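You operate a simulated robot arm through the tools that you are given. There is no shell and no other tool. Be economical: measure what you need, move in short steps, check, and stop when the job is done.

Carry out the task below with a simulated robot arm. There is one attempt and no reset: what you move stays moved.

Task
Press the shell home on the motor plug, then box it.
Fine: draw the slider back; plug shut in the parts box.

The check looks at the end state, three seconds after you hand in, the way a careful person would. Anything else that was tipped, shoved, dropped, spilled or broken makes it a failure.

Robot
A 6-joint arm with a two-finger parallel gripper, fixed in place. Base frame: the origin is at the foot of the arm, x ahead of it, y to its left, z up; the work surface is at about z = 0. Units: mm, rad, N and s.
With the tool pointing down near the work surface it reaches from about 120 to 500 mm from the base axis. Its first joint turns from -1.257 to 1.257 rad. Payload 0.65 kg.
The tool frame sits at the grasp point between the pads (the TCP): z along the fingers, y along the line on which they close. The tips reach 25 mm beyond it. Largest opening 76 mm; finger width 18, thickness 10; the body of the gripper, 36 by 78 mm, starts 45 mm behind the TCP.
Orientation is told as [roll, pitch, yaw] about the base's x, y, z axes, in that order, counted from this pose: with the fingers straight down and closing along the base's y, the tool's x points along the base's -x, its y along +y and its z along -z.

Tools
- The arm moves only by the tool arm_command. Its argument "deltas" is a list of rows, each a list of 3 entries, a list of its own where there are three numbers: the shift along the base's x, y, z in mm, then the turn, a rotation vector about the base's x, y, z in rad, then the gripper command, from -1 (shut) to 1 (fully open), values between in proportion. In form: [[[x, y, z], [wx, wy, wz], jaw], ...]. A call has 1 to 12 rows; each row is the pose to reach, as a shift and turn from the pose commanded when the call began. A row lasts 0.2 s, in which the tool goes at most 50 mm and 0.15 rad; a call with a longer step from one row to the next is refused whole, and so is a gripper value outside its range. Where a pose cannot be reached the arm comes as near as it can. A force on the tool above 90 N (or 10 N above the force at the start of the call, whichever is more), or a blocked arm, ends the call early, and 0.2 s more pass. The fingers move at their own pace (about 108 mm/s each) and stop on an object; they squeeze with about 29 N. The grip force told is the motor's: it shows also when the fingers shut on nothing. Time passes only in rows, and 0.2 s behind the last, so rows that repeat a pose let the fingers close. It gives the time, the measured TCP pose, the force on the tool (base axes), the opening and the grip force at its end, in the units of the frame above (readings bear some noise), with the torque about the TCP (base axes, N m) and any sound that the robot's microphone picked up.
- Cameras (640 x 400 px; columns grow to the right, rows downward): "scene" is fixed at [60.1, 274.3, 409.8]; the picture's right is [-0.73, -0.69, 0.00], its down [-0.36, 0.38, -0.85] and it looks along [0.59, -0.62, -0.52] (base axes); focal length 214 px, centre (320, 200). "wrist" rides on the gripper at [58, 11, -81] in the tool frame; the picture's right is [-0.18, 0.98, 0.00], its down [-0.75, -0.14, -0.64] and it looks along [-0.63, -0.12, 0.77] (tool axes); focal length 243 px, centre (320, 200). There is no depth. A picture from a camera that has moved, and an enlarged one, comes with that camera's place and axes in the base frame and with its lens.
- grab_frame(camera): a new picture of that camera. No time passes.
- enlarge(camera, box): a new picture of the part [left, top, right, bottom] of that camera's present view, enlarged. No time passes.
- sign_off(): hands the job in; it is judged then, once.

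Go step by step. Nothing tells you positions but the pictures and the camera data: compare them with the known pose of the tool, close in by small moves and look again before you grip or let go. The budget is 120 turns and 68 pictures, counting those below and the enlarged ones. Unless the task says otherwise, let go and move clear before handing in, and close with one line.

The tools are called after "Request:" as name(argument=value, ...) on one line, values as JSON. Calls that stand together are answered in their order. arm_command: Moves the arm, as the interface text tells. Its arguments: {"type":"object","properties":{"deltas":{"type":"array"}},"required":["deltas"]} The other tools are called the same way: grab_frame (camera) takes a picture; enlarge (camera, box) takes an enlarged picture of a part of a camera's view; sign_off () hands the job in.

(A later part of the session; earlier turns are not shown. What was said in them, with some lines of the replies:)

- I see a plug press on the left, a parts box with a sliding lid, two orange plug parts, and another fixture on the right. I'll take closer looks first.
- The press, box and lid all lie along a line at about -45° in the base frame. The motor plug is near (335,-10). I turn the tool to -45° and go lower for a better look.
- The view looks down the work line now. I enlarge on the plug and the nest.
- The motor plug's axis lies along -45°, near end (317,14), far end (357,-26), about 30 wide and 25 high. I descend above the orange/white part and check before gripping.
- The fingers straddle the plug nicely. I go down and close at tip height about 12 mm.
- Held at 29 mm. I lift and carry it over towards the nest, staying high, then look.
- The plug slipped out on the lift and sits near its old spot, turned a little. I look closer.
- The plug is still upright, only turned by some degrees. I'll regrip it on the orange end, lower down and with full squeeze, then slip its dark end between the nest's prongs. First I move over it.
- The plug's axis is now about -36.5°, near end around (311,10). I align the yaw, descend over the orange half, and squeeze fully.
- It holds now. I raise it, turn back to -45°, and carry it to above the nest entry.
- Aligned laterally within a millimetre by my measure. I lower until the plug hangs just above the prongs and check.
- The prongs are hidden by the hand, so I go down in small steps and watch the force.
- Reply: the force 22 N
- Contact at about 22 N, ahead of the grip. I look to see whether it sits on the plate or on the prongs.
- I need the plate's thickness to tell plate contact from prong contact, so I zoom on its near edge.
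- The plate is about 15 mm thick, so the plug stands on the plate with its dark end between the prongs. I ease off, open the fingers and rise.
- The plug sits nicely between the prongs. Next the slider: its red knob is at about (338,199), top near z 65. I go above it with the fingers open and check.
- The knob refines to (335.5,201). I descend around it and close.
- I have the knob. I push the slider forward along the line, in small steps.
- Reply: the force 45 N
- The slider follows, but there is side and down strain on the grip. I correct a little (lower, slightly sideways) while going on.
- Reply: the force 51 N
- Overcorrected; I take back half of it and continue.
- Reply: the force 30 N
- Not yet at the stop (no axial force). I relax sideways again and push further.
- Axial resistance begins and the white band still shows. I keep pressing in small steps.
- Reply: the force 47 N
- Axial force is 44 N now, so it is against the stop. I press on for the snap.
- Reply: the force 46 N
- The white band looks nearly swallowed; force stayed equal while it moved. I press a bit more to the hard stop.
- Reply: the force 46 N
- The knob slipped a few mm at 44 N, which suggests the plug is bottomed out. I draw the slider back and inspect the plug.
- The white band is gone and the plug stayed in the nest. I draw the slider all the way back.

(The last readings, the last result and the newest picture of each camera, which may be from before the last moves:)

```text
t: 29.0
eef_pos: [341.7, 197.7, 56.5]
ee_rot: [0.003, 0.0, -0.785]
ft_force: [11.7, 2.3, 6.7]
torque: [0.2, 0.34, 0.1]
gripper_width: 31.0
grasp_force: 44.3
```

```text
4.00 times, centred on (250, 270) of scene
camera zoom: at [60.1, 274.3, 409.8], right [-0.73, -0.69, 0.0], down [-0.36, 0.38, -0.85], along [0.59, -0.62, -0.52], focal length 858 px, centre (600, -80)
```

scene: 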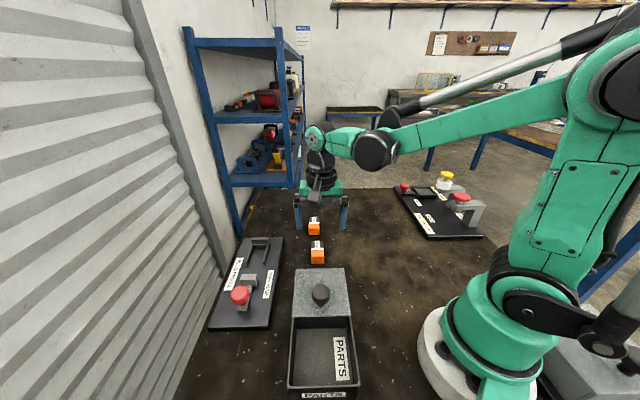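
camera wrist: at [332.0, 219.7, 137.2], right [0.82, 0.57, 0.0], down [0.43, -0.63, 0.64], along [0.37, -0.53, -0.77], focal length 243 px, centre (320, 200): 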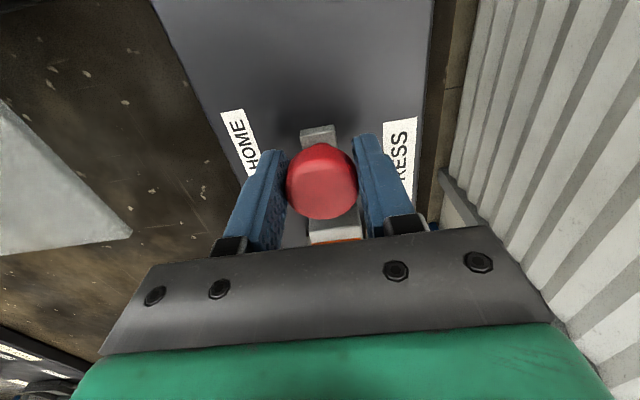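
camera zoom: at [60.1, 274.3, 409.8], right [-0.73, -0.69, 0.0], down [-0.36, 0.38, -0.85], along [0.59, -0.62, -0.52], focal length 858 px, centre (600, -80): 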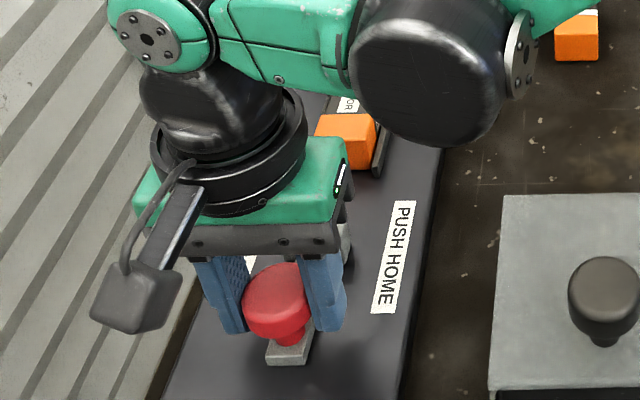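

The slider is back at its starting position (bar end and knob match the earlier picture). I release and rise.

Request:
arm_command(deltas=[[[-0.7, 0.7, 0], [0, 0, 0], -1], [[-0.7, 0.7, 0], [0, 0, 0], 0.2], [[0, 0, 0], [0, 0, 0], 0.5], [[0, 0, 0], [0, 0, 0], 0.5], [[0, 0, 20], [0, 0, 0], 0.5], [[0, 0, 50], [0, 0, 0], 0.5], [[0, 0, 75], [0, 0, 0], 0.5], [[20, -20, 75], [0, 0, 0], 0.5], [[30, -30, 75], [0, 0, 0], 0.5], [[30, -30, 75], [0, 0, 0], 0.5]])

Request:
enlarge(camera="wrist", box=[200, 0, 460, 240])

```text
t: 31.2
eef_pos: [368.7, 166.5, 131.5]
ee_rot: [0.0, -0.001, -0.785]
ft_force: [-0.9, -0.3, -0.4]
torque: [0.01, 0.03, 0.0]
gripper_width: 56.8
grasp_force: 0.1
```

```text
1.67 times, centred on (330, 120) of wrist
camera zoom: at [336.2, 215.5, 212.8], right [0.82, 0.57, 0.0], down [0.43, -0.63, 0.64], along [0.36, -0.53, -0.77], focal length 404 px, centre (303, 333)
```

zoom: 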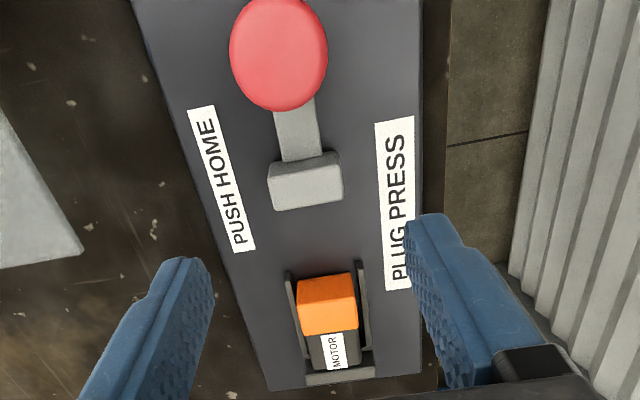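

The shell is home (no white band), and the slider is back. Now I go over the plug at about (424,112) to pick it.

Request:
arm_command(deltas=[[[25, -25, 0], [0, 0, 0], 0.4], [[54.7, -55.2, 0], [0, 0, 0], 0.4], [[54.7, -55.2, -30], [0, 0, 0], 0.4], [[54.7, -55.2, -55], [0, 0, 0], 0.4], [[54.7, -55.2, -55], [0, 0, 0], 0.4]])

Request:
enlarge(camera="wrist", box=[200, 60, 440, 260])

```text
t: 32.4
eef_pos: [423.9, 111.7, 76.2]
ee_rot: [0.001, 0.001, -0.785]
ft_force: [0.3, -0.7, 0.3]
torque: [0.0, 0.02, 0.0]
gripper_width: 53.2
grasp_force: 0.0
```

```text
2.00 times, centred on (320, 160) of wrist
camera zoom: at [390.6, 161.1, 157.5], right [0.82, 0.57, 0.0], down [0.43, -0.63, 0.64], along [0.36, -0.53, -0.77], focal length 485 px, centre (320, 280)
```

zoom: 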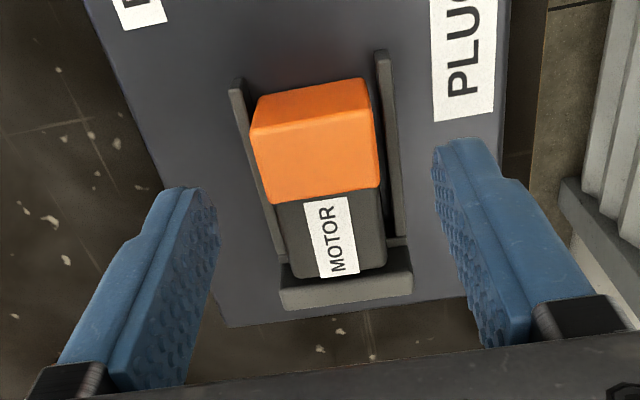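

Clear view: the plug is closed up and in the nest. I lower so the fingertips stay just above the prongs, and squeeze.

Request:
arm_command(deltas=[[[0, 0, -12], [0, 0, 0], 0.4], [[0, 0, -25], [0, 0, 0], 0.4], [[0, 0, -25], [0, 0, 0], 0.4], [[0, 0, -25], [0, 0, 0], -0.3], [[0, 0, -25], [0, 0, 0], -1], [[0, 0, -25], [0, 0, 0], -1], [[0, 0, -25], [0, 0, 0], -1]])

Request:
enlarge(camera="wrist", box=[200, 60, 440, 260])

```text
t: 34.0
eef_pos: [425.4, 111.7, 51.5]
ee_rot: [0.001, -0.001, -0.786]
ft_force: [-0.2, -0.3, 0.1]
torque: [-0.01, 0.03, -0.02]
gripper_width: 29.0
grasp_force: 29.6
```

```text
2.00 times, centred on (320, 160) of wrist
camera zoom: at [390.6, 161.1, 133.0], right [0.83, 0.56, 0.0], down [0.43, -0.63, 0.64], along [0.36, -0.53, -0.77], focal length 485 px, centre (320, 280)
```

zoom: 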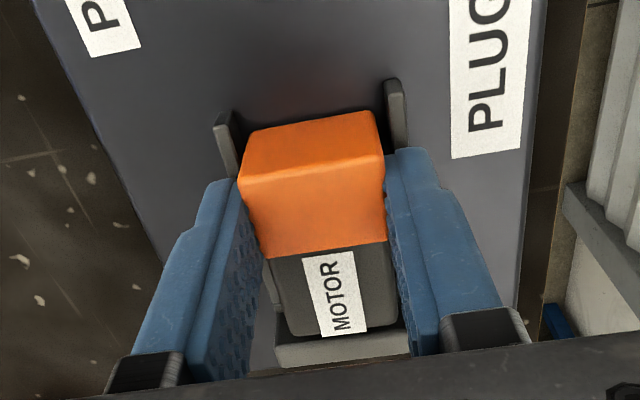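

Gripped. Rather than risk a slip on lifting with shallow hold, I slide it back along the plate clear of the prongs, then regrip lower.

Request:
arm_command(deltas=[[[-3, 3, 0], [0, 0, 0], -1], [[-8, 8, 0], [0, 0, 0], -1], [[-13, 13, 0], [0, 0, 0], -1], [[-18, 18, 0], [0, 0, 0], -1], [[-23.3, 23.3, 0], [0, 0, 0], -1], [[-23.3, 23.3, 0], [0, 0, 0], -1]])

Request:
enlarge(camera="wrist", box=[200, 60, 440, 260])

```text
t: 35.4
eef_pos: [402.6, 133.9, 52.2]
ee_rot: [0.002, -0.002, -0.786]
ft_force: [6.5, -6.2, 22.6]
torque: [-0.22, -0.28, -0.01]
gripper_width: 28.7
grasp_force: 29.3
```

```text
2.00 times, centred on (320, 160) of wrist
camera zoom: at [367.5, 183.8, 132.5], right [0.83, 0.56, 0.0], down [0.43, -0.63, 0.64], along [0.36, -0.53, -0.76], focal length 485 px, centre (320, 280)
```

zoom: 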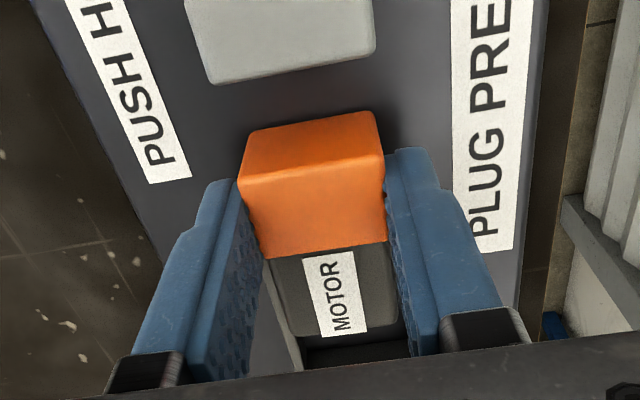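

It slid out cleanly. Now I open, step back 3 mm, go lower and squeeze again, then lift a little slowly.

Request:
arm_command(deltas=[[[0, 0, 0.5], [0, 0, 0], 0.0], [[0, 0, 0.5], [0, 0, 0], 0.2], [[-2, 2, 0.5], [0, 0, 0], 0.2], [[-2, 2, -4], [0, 0, 0], 0.2], [[-2, 2, -7], [0, 0, 0], 0.2], [[-2, 2, -7], [0, 0, 0], 0.2], [[-2, 2, -7], [0, 0, 0], -0.3], [[-2, 2, -7], [0, 0, 0], -1], [[-2, 2, -7], [0, 0, 0], -1], [[-2, 2, -7], [0, 0, 0], -1]])

Request:
enlarge(camera="wrist", box=[200, 60, 440, 260])

```text
t: 37.6
eef_pos: [400.6, 136.5, 44.2]
ee_rot: [0.0, -0.001, -0.785]
ft_force: [0.8, 0.2, 0.1]
torque: [-0.02, 0.0, 0.01]
gripper_width: 29.2
grasp_force: 29.2
```

```text
2.00 times, centred on (320, 160) of wrist
camera zoom: at [365.4, 186.0, 125.5], right [0.82, 0.57, 0.0], down [0.43, -0.63, 0.64], along [0.36, -0.53, -0.77], focal length 485 px, centre (320, 280)
```

zoom: 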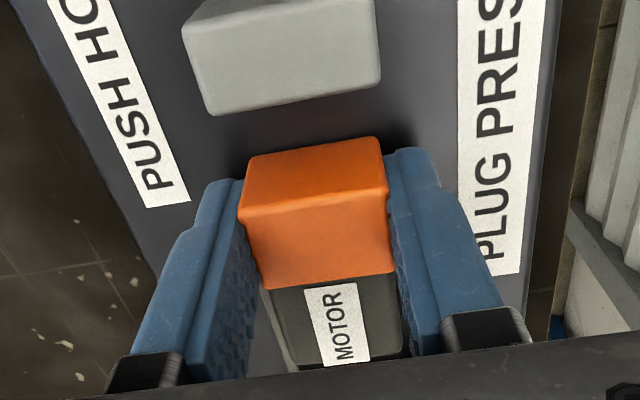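

Well held on the orange half. I lift slowly and check.

Request:
arm_command(deltas=[[[0, 0, 3], [0, 0, 0], -1], [[0, 0, 8], [0, 0, 0], -1], [[0, 0, 15], [0, 0, 0], -1], [[0, 0, 25], [0, 0, 0], -1], [[0, 0, 38], [0, 0, 0], -1], [[0, 0, 52], [0, 0, 0], -1], [[0, 0, 66], [0, 0, 0], -1], [[0, 0, 80], [0, 0, 0], -1], [[0, 0, 80], [0, 0, 0], -1]])

```text
t: 39.6
eef_pos: [401.3, 135.6, 125.2]
ee_rot: [0.0, 0.001, -0.784]
ft_force: [0.8, 0.1, 0.5]
torque: [0.02, 0.03, -0.01]
gripper_width: 29.4
grasp_force: 29.0
```

Held. I carry it over the parts box.

Request:
arm_command(deltas=[[[-15, 2, 0], [0, 0, 0], -1], [[-38, 4, 0], [0, 0, 0], -1], [[-62, 7, 0], [0, 0, 0], -1], [[-87, 9, 0], [0, 0, 0], -1], [[-112, 12, 0], [0, 0, 0], -1], [[-137, 15, 0], [0, 0, 0], -1], [[-162, 18, 0], [0, 0, 0], -1], [[-187, 20, 0], [0, 0, 0], -1], [[-210, 23, 0], [0, 0, 0], -1], [[-230, 25, 0], [0, 0, 0], -1], [[-239, 26, 0], [0, 0, 0], -1], [[-239, 26, 0], [0, 0, 0], -1]])

Request:
grab_frame(camera="wrist")

Request:
grab_frame(camera="scene")

```text
t: 42.2
eef_pos: [160.6, 162.6, 124.7]
ee_rot: [0.0, -0.001, -0.785]
ft_force: [0.1, -0.4, -1.2]
torque: [-0.03, 0.0, -0.02]
gripper_width: 29.3
grasp_force: 29.4
```

```text
17 pictures are left
camera wrist: at [126.5, 212.1, 205.7], right [0.83, 0.56, 0.0], down [0.43, -0.63, 0.64], along [0.36, -0.53, -0.77], focal length 243 px, centre (320, 200)
```

wrist: 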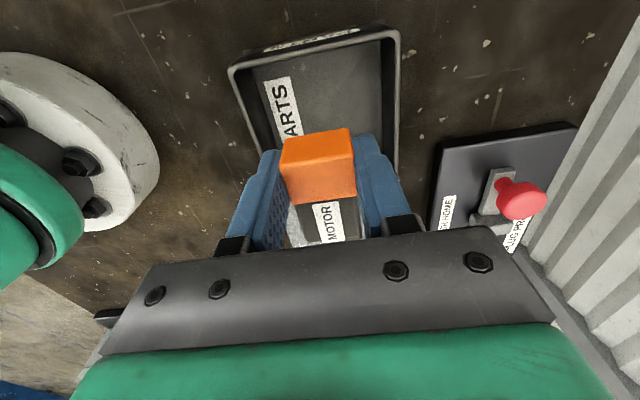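

```text
16 pictures are left
```

scene: 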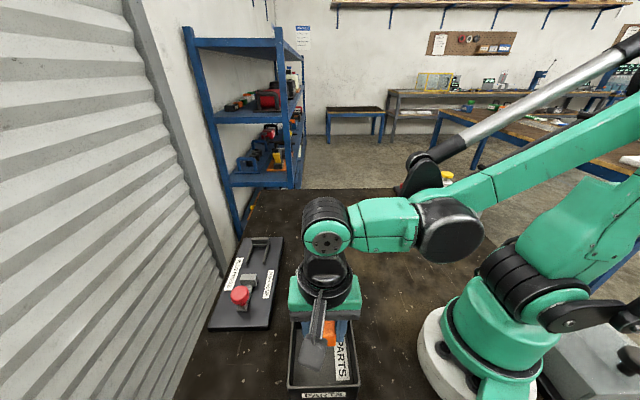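

The plug hangs inside the box outline, well centred. I lower it down to just above the floor, then feel for contact.

Request:
arm_command(deltas=[[[0, 0, -20], [0, 0, 0], -1], [[0, 0, -40], [0, 0, 0], -1], [[0, 0, -60], [0, 0, 0], -1], [[0, 0, -75], [0, 0, 0], -1], [[0, 0, -85], [0, 0, 0], -1], [[0, 0, -85], [0, 0, 0], -1]])

Request:
grab_frame(camera="wrist")

```text
t: 43.6
eef_pos: [160.5, 162.5, 39.3]
ee_rot: [-0.002, 0.001, -0.784]
ft_force: [0.0, 0.3, 25.3]
torque: [-0.09, -0.03, -0.01]
gripper_width: 29.1
grasp_force: 29.0
```

```text
15 pictures are left
camera wrist: at [126.5, 212.0, 120.6], right [0.82, 0.57, 0.0], down [0.43, -0.63, 0.64], along [0.36, -0.53, -0.77], focal length 243 px, centre (320, 200)
```

wrist: 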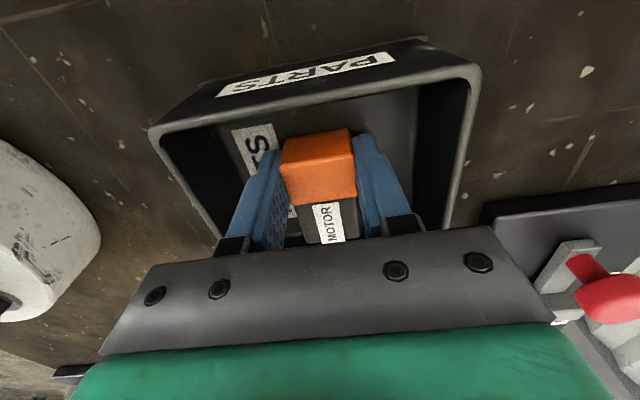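

Contact with the box floor. I ease, open, and rise straight up.

Request:
arm_command(deltas=[[[0, 0, 1], [0, 0, 0], -1], [[0, 0, 1], [0, 0, 0], -0.1], [[0, 0, 1], [0, 0, 0], 0.2], [[0, 0, 1], [0, 0, 0], 0.2], [[0, 0, 15], [0, 0, 0], 0.2], [[0, 0, 40], [0, 0, 0], 0.2], [[0, 0, 70], [0, 0, 0], 0.2], [[0, 0, 90], [0, 0, 0], 0.2], [[0, 0, 90], [0, 0, 0], 0.2]])

Request:
grab_frame(camera="wrist")

```text
t: 45.6
eef_pos: [161.2, 163.8, 130.8]
ee_rot: [0.002, -0.001, -0.785]
ft_force: [-0.3, -0.1, -0.3]
torque: [0.01, 0.01, 0.0]
gripper_width: 45.6
grasp_force: 0.1
```

```text
14 pictures are left
camera wrist: at [126.5, 211.9, 211.5], right [0.83, 0.56, 0.0], down [0.43, -0.63, 0.64], along [0.36, -0.53, -0.77], focal length 243 px, centre (320, 200)
```

wrist: 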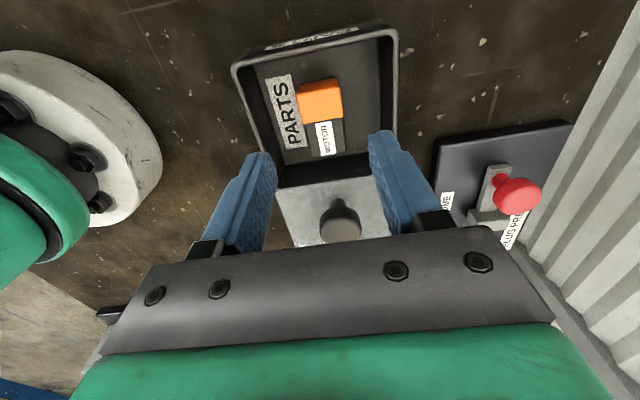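

The plug lies in the box. Next I go over the lid's black knob and look at it closely.

Request:
arm_command(deltas=[[[15, -15, 0], [0, 0, 0], 0.5], [[30, -30, 0], [0, 0, 0], 0.5], [[45, -45, 0], [0, 0, 0], 0.5], [[60, -60, 0], [0, 0, 0], 0.5], [[64, -64, 0], [0, 0, 0], 0.5], [[64, -64, 0], [0, 0, 0], 0.5]])

Request:
grab_frame(camera="wrist")

Request:
enlarge(camera="scene", box=[270, 230, 400, 400])

```text
t: 47.0
eef_pos: [225.1, 98.3, 129.7]
ee_rot: [0.0, 0.0, -0.785]
ft_force: [0.7, -0.3, -0.5]
torque: [-0.01, 0.0, 0.02]
gripper_width: 57.1
grasp_force: 0.0
```

```text
13 pictures are left
camera wrist: at [190.8, 147.6, 210.3], right [0.83, 0.56, 0.0], down [0.43, -0.63, 0.64], along [0.36, -0.53, -0.77], focal length 243 px, centre (320, 200)
```

wrist: 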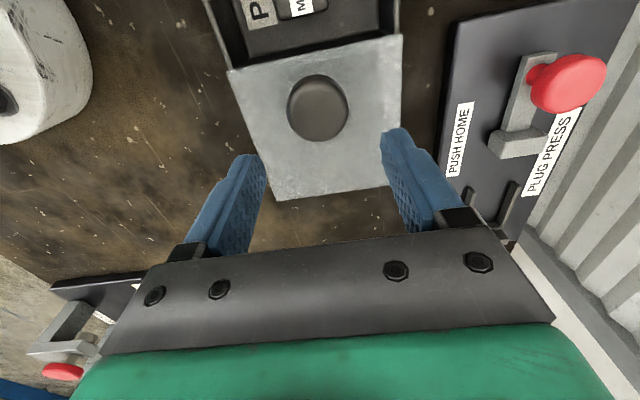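

```text
2.35 times, centred on (335, 315) of scene
camera zoom: at [60.1, 274.3, 409.8], right [-0.73, -0.69, 0.0], down [-0.36, 0.38, -0.85], along [0.59, -0.62, -0.52], focal length 505 px, centre (285, -71)
```

zoom: 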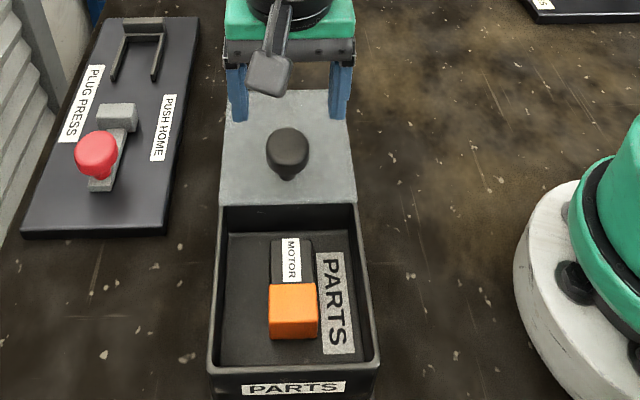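

The lid knob works out to (213,112) with its top near z 88 and the lid top near z 55. I move over it, descend with tips just above the lid, and check before closing.

Request:
arm_command(deltas=[[[-11, 12.8, 0], [0, 0, 0], 0.5], [[-11, 12.8, -15], [0, 0, 0], 0.5], [[-11, 12.8, -30], [0, 0, 0], 0.5], [[-11, 12.8, -43], [0, 0, 0], 0.5], [[-11, 12.8, -43], [0, 0, 0], 0.5]])

Request:
grab_frame(camera="wrist")

Request:
enlarge(camera="scene", box=[270, 230, 380, 340])

```text
t: 48.2
eef_pos: [214.7, 110.4, 86.2]
ee_rot: [0.0, 0.0, -0.786]
ft_force: [0.5, -0.2, 0.3]
torque: [0.0, -0.01, -0.04]
gripper_width: 57.0
grasp_force: 0.1
```

```text
11 pictures are left
camera wrist: at [180.0, 160.6, 166.9], right [0.83, 0.56, 0.0], down [0.43, -0.63, 0.64], along [0.36, -0.53, -0.77], focal length 243 px, centre (320, 200)
```

wrist: 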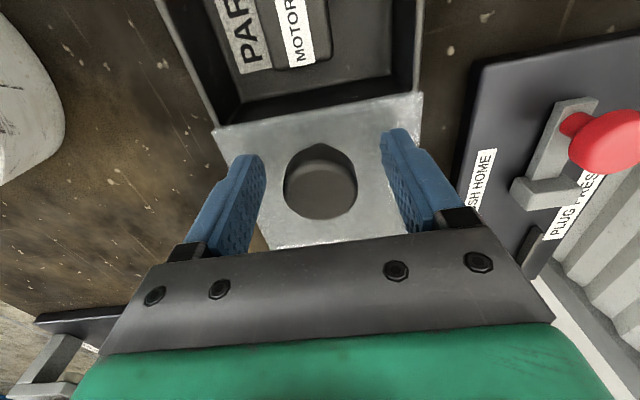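

```text
3.64 times, centred on (325, 285) of scene
camera zoom: at [60.1, 274.3, 409.8], right [-0.73, -0.69, 0.0], down [-0.36, 0.38, -0.85], along [0.59, -0.62, -0.52], focal length 780 px, centre (302, -109)
```

zoom: 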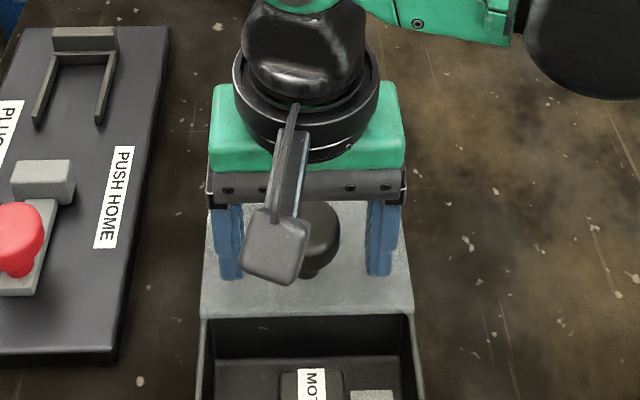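

The knob sits between the fingers just as the red one did. I close on it.

Request:
arm_command(deltas=[[[0, 0, -1], [0, 0, 0], 0.0], [[0, 0, -1], [0, 0, 0], -1], [[0, 0, -1], [0, 0, 0], -1], [[0, 0, -1], [0, 0, 0], -1]])

```text
t: 49.2
eef_pos: [213.2, 112.3, 84.4]
ee_rot: [-0.001, 0.0, -0.785]
ft_force: [-5.7, -6.0, 4.4]
torque: [-0.17, 0.05, 0.01]
gripper_width: 31.2
grasp_force: 29.3
```

Gripped at 31 mm. I slide the lid toward the box's near end (−x, +y), first a third of the way.

Request:
arm_command(deltas=[[[-3, 3, 0], [0, 0, 0], -1], [[-7, 7, 0], [0, 0, 0], -1], [[-12, 12, 0], [0, 0, 0], -1], [[-17, 17, 0], [0, 0, 0], -1], [[-22, 22, 0], [0, 0, 0], -1], [[-22, 22, 0], [0, 0, 0], -1]])

Request:
enlarge(camera="scene", box=[270, 240, 400, 400])

```text
t: 50.6
eef_pos: [192.8, 133.1, 84.8]
ee_rot: [0.001, 0.001, -0.785]
ft_force: [0.9, 0.1, -0.3]
torque: [-0.47, -0.45, 0.0]
gripper_width: 31.2
grasp_force: 29.3
```

```text
2.50 times, centred on (335, 320) of scene
camera zoom: at [60.1, 274.3, 409.7], right [-0.73, -0.69, 0.0], down [-0.36, 0.38, -0.85], along [0.59, -0.62, -0.52], focal length 536 px, centre (282, -100)
```

zoom: 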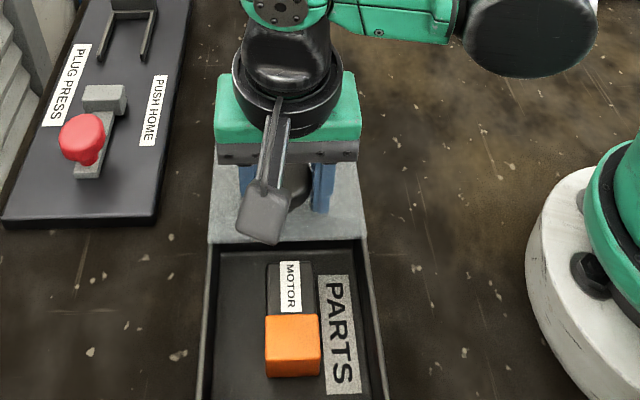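

The lid slides freely. I continue.

Request:
arm_command(deltas=[[[-5, 5, 0], [0, 0, 0], -1], [[-10, 10, 0], [0, 0, 0], -1], [[-15, 15, 0], [0, 0, 0], -1], [[-20, 20, 0], [0, 0, 0], -1], [[-25, 25, 0], [0, 0, 0], -1], [[-30, 30, 0], [0, 0, 0], -1], [[-34, 34, 0], [0, 0, 0], -1], [[-34, 34, 0], [0, 0, 0], -1]])

Request:
enlarge(camera="scene", box=[270, 240, 400, 400])

```text
t: 52.4
eef_pos: [157.5, 168.0, 85.7]
ee_rot: [0.0, 0.0, -0.786]
ft_force: [-5.2, -4.4, 10.1]
torque: [-0.29, -0.08, -0.07]
gripper_width: 31.1
grasp_force: 29.4
```

```text
2.50 times, centred on (335, 320) of scene
camera zoom: at [60.1, 274.3, 409.8], right [-0.73, -0.69, 0.0], down [-0.36, 0.38, -0.85], along [0.59, -0.62, -0.52], focal length 536 px, centre (282, -100)
```

zoom: 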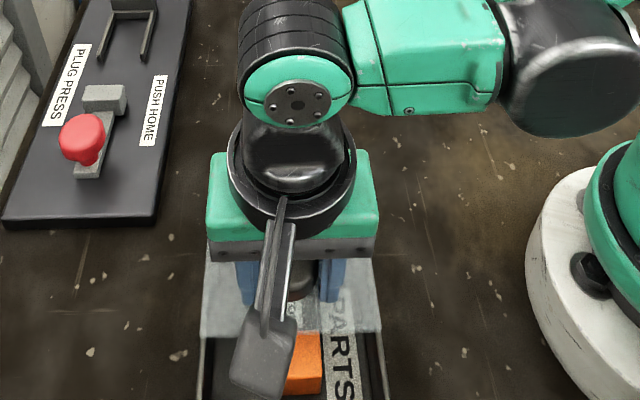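

About 15 mm remain. I close the rest in small steps, watching the axial force.

Request:
arm_command(deltas=[[[-2.5, 2.5, 0], [0, 0, 0], -1], [[-5, 5, 0], [0, 0, 0], -1], [[-7.5, 7.5, 0], [0, 0, 0], -1], [[-9, 9, 0], [0, 0, 0], -1], [[-9, 9, 0], [0, 0, 0], -1]])

Request:
grab_frame(camera="wrist")

```text
t: 53.6
eef_pos: [148.6, 176.7, 84.3]
ee_rot: [0.0, 0.001, -0.786]
ft_force: [0.3, -0.4, -0.6]
torque: [0.03, 0.02, -0.02]
gripper_width: 31.1
grasp_force: 29.3
```

```text
7 pictures are left
camera wrist: at [114.8, 226.0, 166.3], right [0.82, 0.57, 0.0], down [0.43, -0.63, 0.64], along [0.36, -0.53, -0.77], focal length 243 px, centre (320, 200)
```

wrist: 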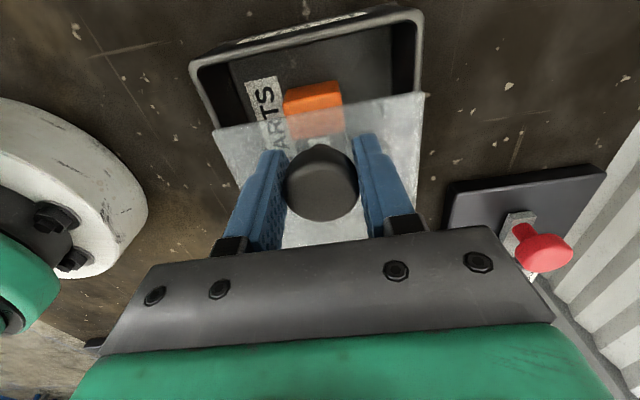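

The box itself seems to have been dragged along a bit by the lid. I check with the scene camera before going on.

Request:
grab_frame(camera="scene")

```text
6 pictures are left
```

scene: 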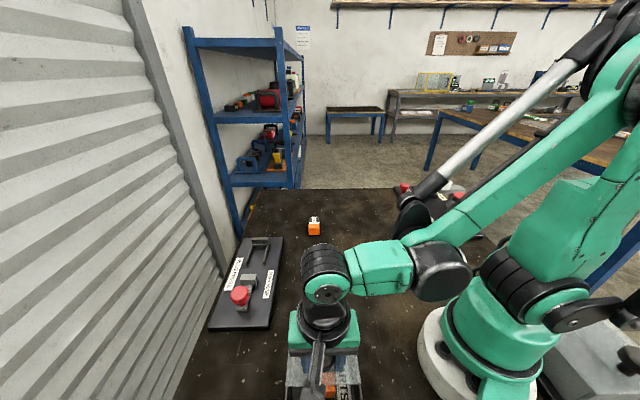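

The box was dragged about 30 mm by the lid. I'll finish closing by pushing only on the lid's far edge (no tilt, no side load), then nudge the box back. First I release the knob and move behind the lid.

Request:
arm_command(deltas=[[[0, 0, 0], [0, 0, 0], 0.0], [[0, 0, 0], [0, 0, 0], 0.4], [[0, 0, 15], [0, 0, 0], 0.4], [[0, 0, 40], [0, 0, 0], 0.4], [[20, -20, 45], [0, 0, 0], 0], [[45, -45, 45], [0, 0, 0], -0.5], [[70, -70, 45], [0, 0, 0], -1], [[74, -74, 45], [0, 0, 0], -1], [[74, -74, 45], [0, 0, 0], -1]])

Request:
grab_frame(camera="wrist")

```text
t: 55.6
eef_pos: [222.3, 101.1, 130.9]
ee_rot: [0.001, 0.0, -0.785]
ft_force: [0.1, 0.7, -0.5]
torque: [-0.01, 0.0, -0.01]
gripper_width: 0.0
grasp_force: 23.6
```

```text
5 pictures are left
camera wrist: at [188.5, 151.3, 211.5], right [0.82, 0.57, 0.0], down [0.43, -0.63, 0.64], along [0.36, -0.53, -0.77], focal length 243 px, centre (320, 200)
```

wrist: 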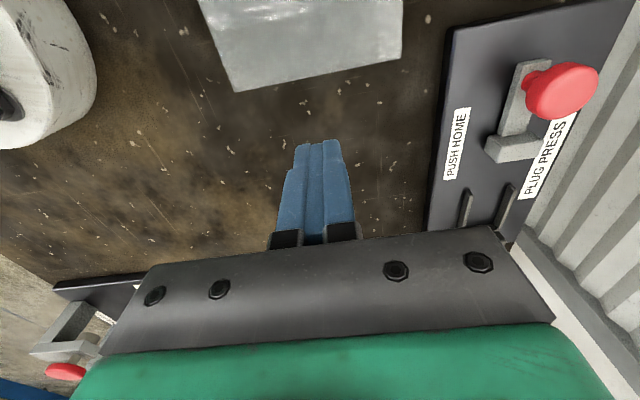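

The lid's far edge is at u≈61 on the working line; my closed fingers are clear behind it. I lower and push slowly.

Request:
arm_command(deltas=[[[1, 1, -20], [0, 0, 0], -1], [[1, 1, -40], [0, 0, 0], -1], [[1, 1, -60], [0, 0, 0], -1], [[1, 1, -60], [0, 0, 0], -1], [[-4, 6, -60], [0, 0, 0], -1], [[-8, 10, -60], [0, 0, 0], -1], [[-10, 12, -60], [0, 0, 0], -1], [[-12, 14, -60], [0, 0, 0], -1], [[-14, 16, -60], [0, 0, 0], -1], [[-16, 18, -60], [0, 0, 0], -1], [[-18, 20, -60], [0, 0, 0], -1]])

Request:
grab_frame(camera="wrist")

```text
t: 58.0
eef_pos: [205.0, 123.2, 71.5]
ee_rot: [0.001, -0.001, -0.787]
ft_force: [0.8, -0.4, 0.2]
torque: [0.0, 0.01, 0.03]
gripper_width: 0.0
grasp_force: 23.3
```

```text
4 pictures are left
camera wrist: at [170.5, 172.0, 151.6], right [0.83, 0.56, 0.0], down [0.43, -0.63, 0.64], along [0.36, -0.53, -0.77], focal length 243 px, centre (320, 200)
```

wrist: 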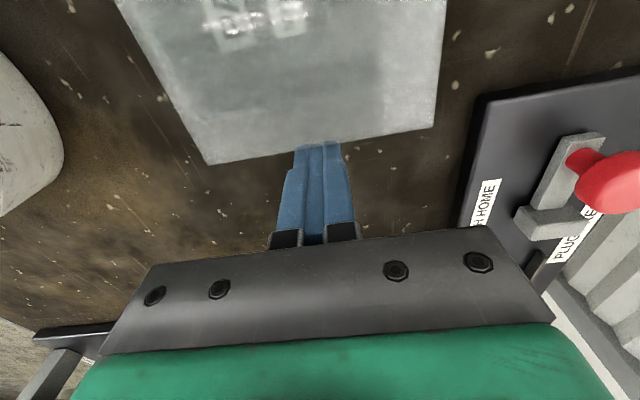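

The lid follows with hardly any force. I push on with small steps.

Request:
arm_command(deltas=[[[-2, 2, 0], [0, 0, 0], -1], [[-4, 4, 0], [0, 0, 0], -1], [[-6, 6, 0], [0, 0, 0], -1], [[-8, 8, 0], [0, 0, 0], -1], [[-10, 10, 0], [0, 0, 0], -1]])

```text
t: 59.2
eef_pos: [195.8, 133.3, 69.4]
ee_rot: [0.0, 0.001, -0.787]
ft_force: [0.9, -0.7, 0.9]
torque: [-0.03, 0.01, 0.01]
gripper_width: 0.2
grasp_force: 23.8
```

Request:
arm_command(deltas=[[[-1, 1, 0], [0, 0, 0], -1], [[-2, 2, 0], [0, 0, 0], -1], [[-3, 3, 0], [0, 0, 0], -1], [[-3, 3, 0], [0, 0, 0], -1]])

Request:
grab_frame(camera="wrist")

```text
t: 60.2
eef_pos: [191.6, 135.2, 70.5]
ee_rot: [0.002, -0.002, -0.786]
ft_force: [8.3, -9.8, 1.9]
torque: [-0.1, -0.25, 0.02]
gripper_width: 0.1
grasp_force: 23.3
```

```text
3 pictures are left
camera wrist: at [157.9, 184.8, 151.3], right [0.83, 0.56, 0.0], down [0.43, -0.63, 0.64], along [0.36, -0.53, -0.76], focal length 243 px, centre (320, 200)
```

wrist: 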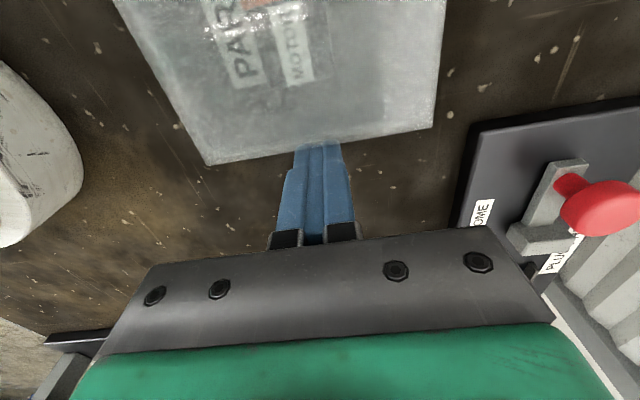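

Axial force rose to 13 N: the lid has met its stop. Now I rise, cross over, and go to the box's near side to nudge it back to its old place.

Request:
arm_command(deltas=[[[4, -4, 0], [0, 0, 0], -1], [[4, -4, 30], [0, 0, 0], -1], [[4, -4, 68], [0, 0, 0], -1], [[-15, 15, 70], [0, 0, 0], -1], [[-35, 35, 70], [0, 0, 0], -1], [[-55, 55, 70], [0, 0, 0], -1], [[-75, 74, 70], [0, 0, 0], -1], [[-93, 91, 70], [0, 0, 0], -1], [[-93, 91, 70], [0, 0, 0], -1], [[-93, 91, 70], [0, 0, 0], -1]])

Request:
grab_frame(camera="wrist")

```text
t: 62.4
eef_pos: [97.2, 225.0, 141.0]
ee_rot: [-0.001, 0.0, -0.784]
ft_force: [0.0, 0.4, -0.6]
torque: [-0.01, 0.03, 0.01]
gripper_width: 0.1
grasp_force: 23.7
```

```text
2 pictures are left
camera wrist: at [63.9, 275.0, 221.5], right [0.83, 0.56, 0.0], down [0.43, -0.63, 0.64], along [0.36, -0.53, -0.77], focal length 243 px, centre (320, 200)
```

wrist: 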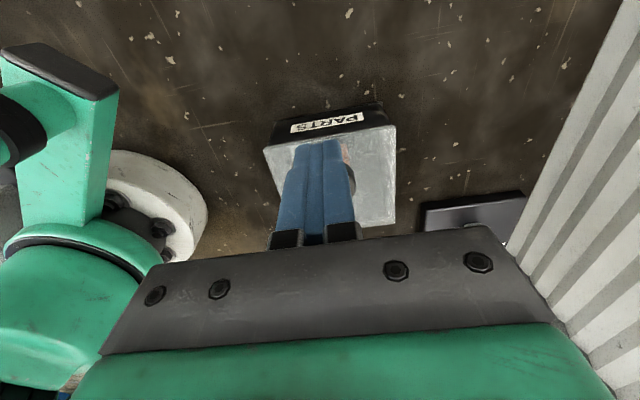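

The lid covers the whole box. Its near wall is now at u≈-70 against about -39 originally. I lower in front of it and push slowly back, first part.

Request:
arm_command(deltas=[[[0.6, 0.6, -30], [0, 0, 0], -1], [[0.6, 0.6, -60], [0, 0, 0], -1], [[0.6, 0.6, -79], [0, 0, 0], -1], [[0.6, 0.6, -79], [0, 0, 0], -1], [[4.6, -3.4, -79], [0, 0, 0], -1], [[7.1, -5.9, -79], [0, 0, 0], -1], [[9.1, -7.9, -79], [0, 0, 0], -1], [[11.1, -9.9, -79], [0, 0, 0], -1], [[13.1, -11.9, -79], [0, 0, 0], -1]])

```text
t: 64.4
eef_pos: [110.4, 216.3, 62.7]
ee_rot: [0.0, 0.003, -0.783]
ft_force: [-8.7, 9.2, 1.5]
torque: [0.05, 0.25, 0.05]
gripper_width: 0.0
grasp_force: 23.9
```

The box moves under about 13 N. I continue to its old place.

Request:
arm_command(deltas=[[[2, -2, 0], [0, 0, 0], -1], [[4, -4, 0], [0, 0, 0], -1], [[6, -6, 0], [0, 0, 0], -1], [[8, -8, 0], [0, 0, 0], -1], [[10, -10, 0], [0, 0, 0], -1], [[12, -12, 0], [0, 0, 0], -1], [[14, -14, 0], [0, 0, 0], -1], [[15.5, -15.5, 0], [0, 0, 0], -1], [[16.5, -16.5, 0], [0, 0, 0], -1]])

```text
t: 66.4
eef_pos: [127.9, 197.7, 61.3]
ee_rot: [0.001, 0.003, -0.782]
ft_force: [-16.7, 15.1, 14.4]
torque: [0.21, 0.15, 0.0]
gripper_width: 0.0
grasp_force: 23.4
```

Now I back off, rise and swing clear for a final check with the scene camera.

Request:
arm_command(deltas=[[[-5, 5, 0], [0, 0, 0], -1], [[-10, 10, 0], [0, 0, 0], -1], [[-10, 10, 35], [0, 0, 0], -1], [[-10, 10, 75], [0, 0, 0], -1], [[-10, 10, 115], [0, 0, 0], -1], [[10, 0, 150], [0, 0, 0], -0.5], [[40, -20, 180], [0, 0, 0], 0], [[75, -40, 200], [0, 0, 0], 0], [[110, -60, 215], [0, 0, 0], 0], [[145, -80, 225], [0, 0, 0], 0], [[150, -90, 230], [0, 0, 0], 0], [[150, -90, 230], [0, 0, 0], 0]])

Request:
grab_frame(camera="scene")

```text
t: 69.0
eef_pos: [279.1, 108.2, 292.5]
ee_rot: [0.0, 0.0, -0.786]
ft_force: [-0.5, -0.5, 0.0]
torque: [-0.01, 0.01, -0.01]
gripper_width: 37.9
grasp_force: 0.1
```

```text
1 pictures are left
```

scene: 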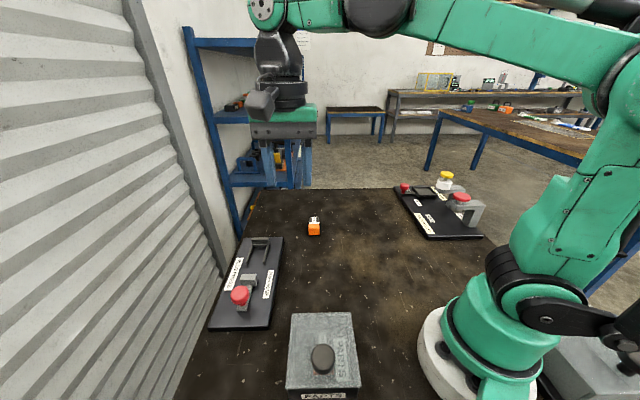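

Request:
enlarge(camera="scene", box=[270, 300, 380, 400])

```text
4.00 times, centred on (325, 350) of scene
camera zoom: at [60.1, 274.3, 409.8], right [-0.73, -0.69, 0.0], down [-0.36, 0.38, -0.85], along [0.59, -0.62, -0.52], focal length 858 px, centre (300, -400)
```

zoom: 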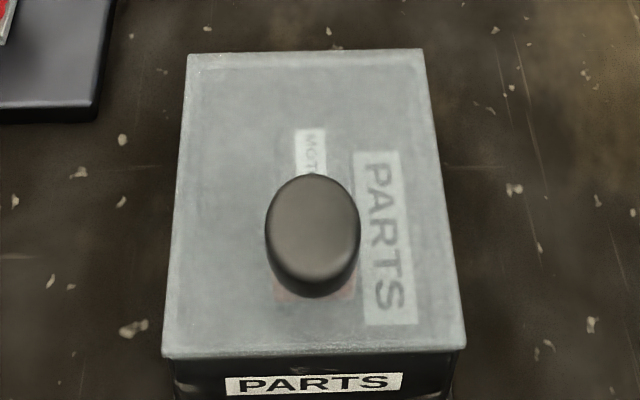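

The lid sits flush over the box, with the motor plug visible inside through it. The box is back in place, the slider is drawn back and the pump plug is untouched.

Request:
sign_off()

```text
The job is handed in.
```

The motor plug's shell is pressed home, the slider is drawn back, and the plug is shut in the parts box; on the way the plug slipped once back onto the table, and the lid dragged the box about 30 mm, so I pushed it back to its old place.
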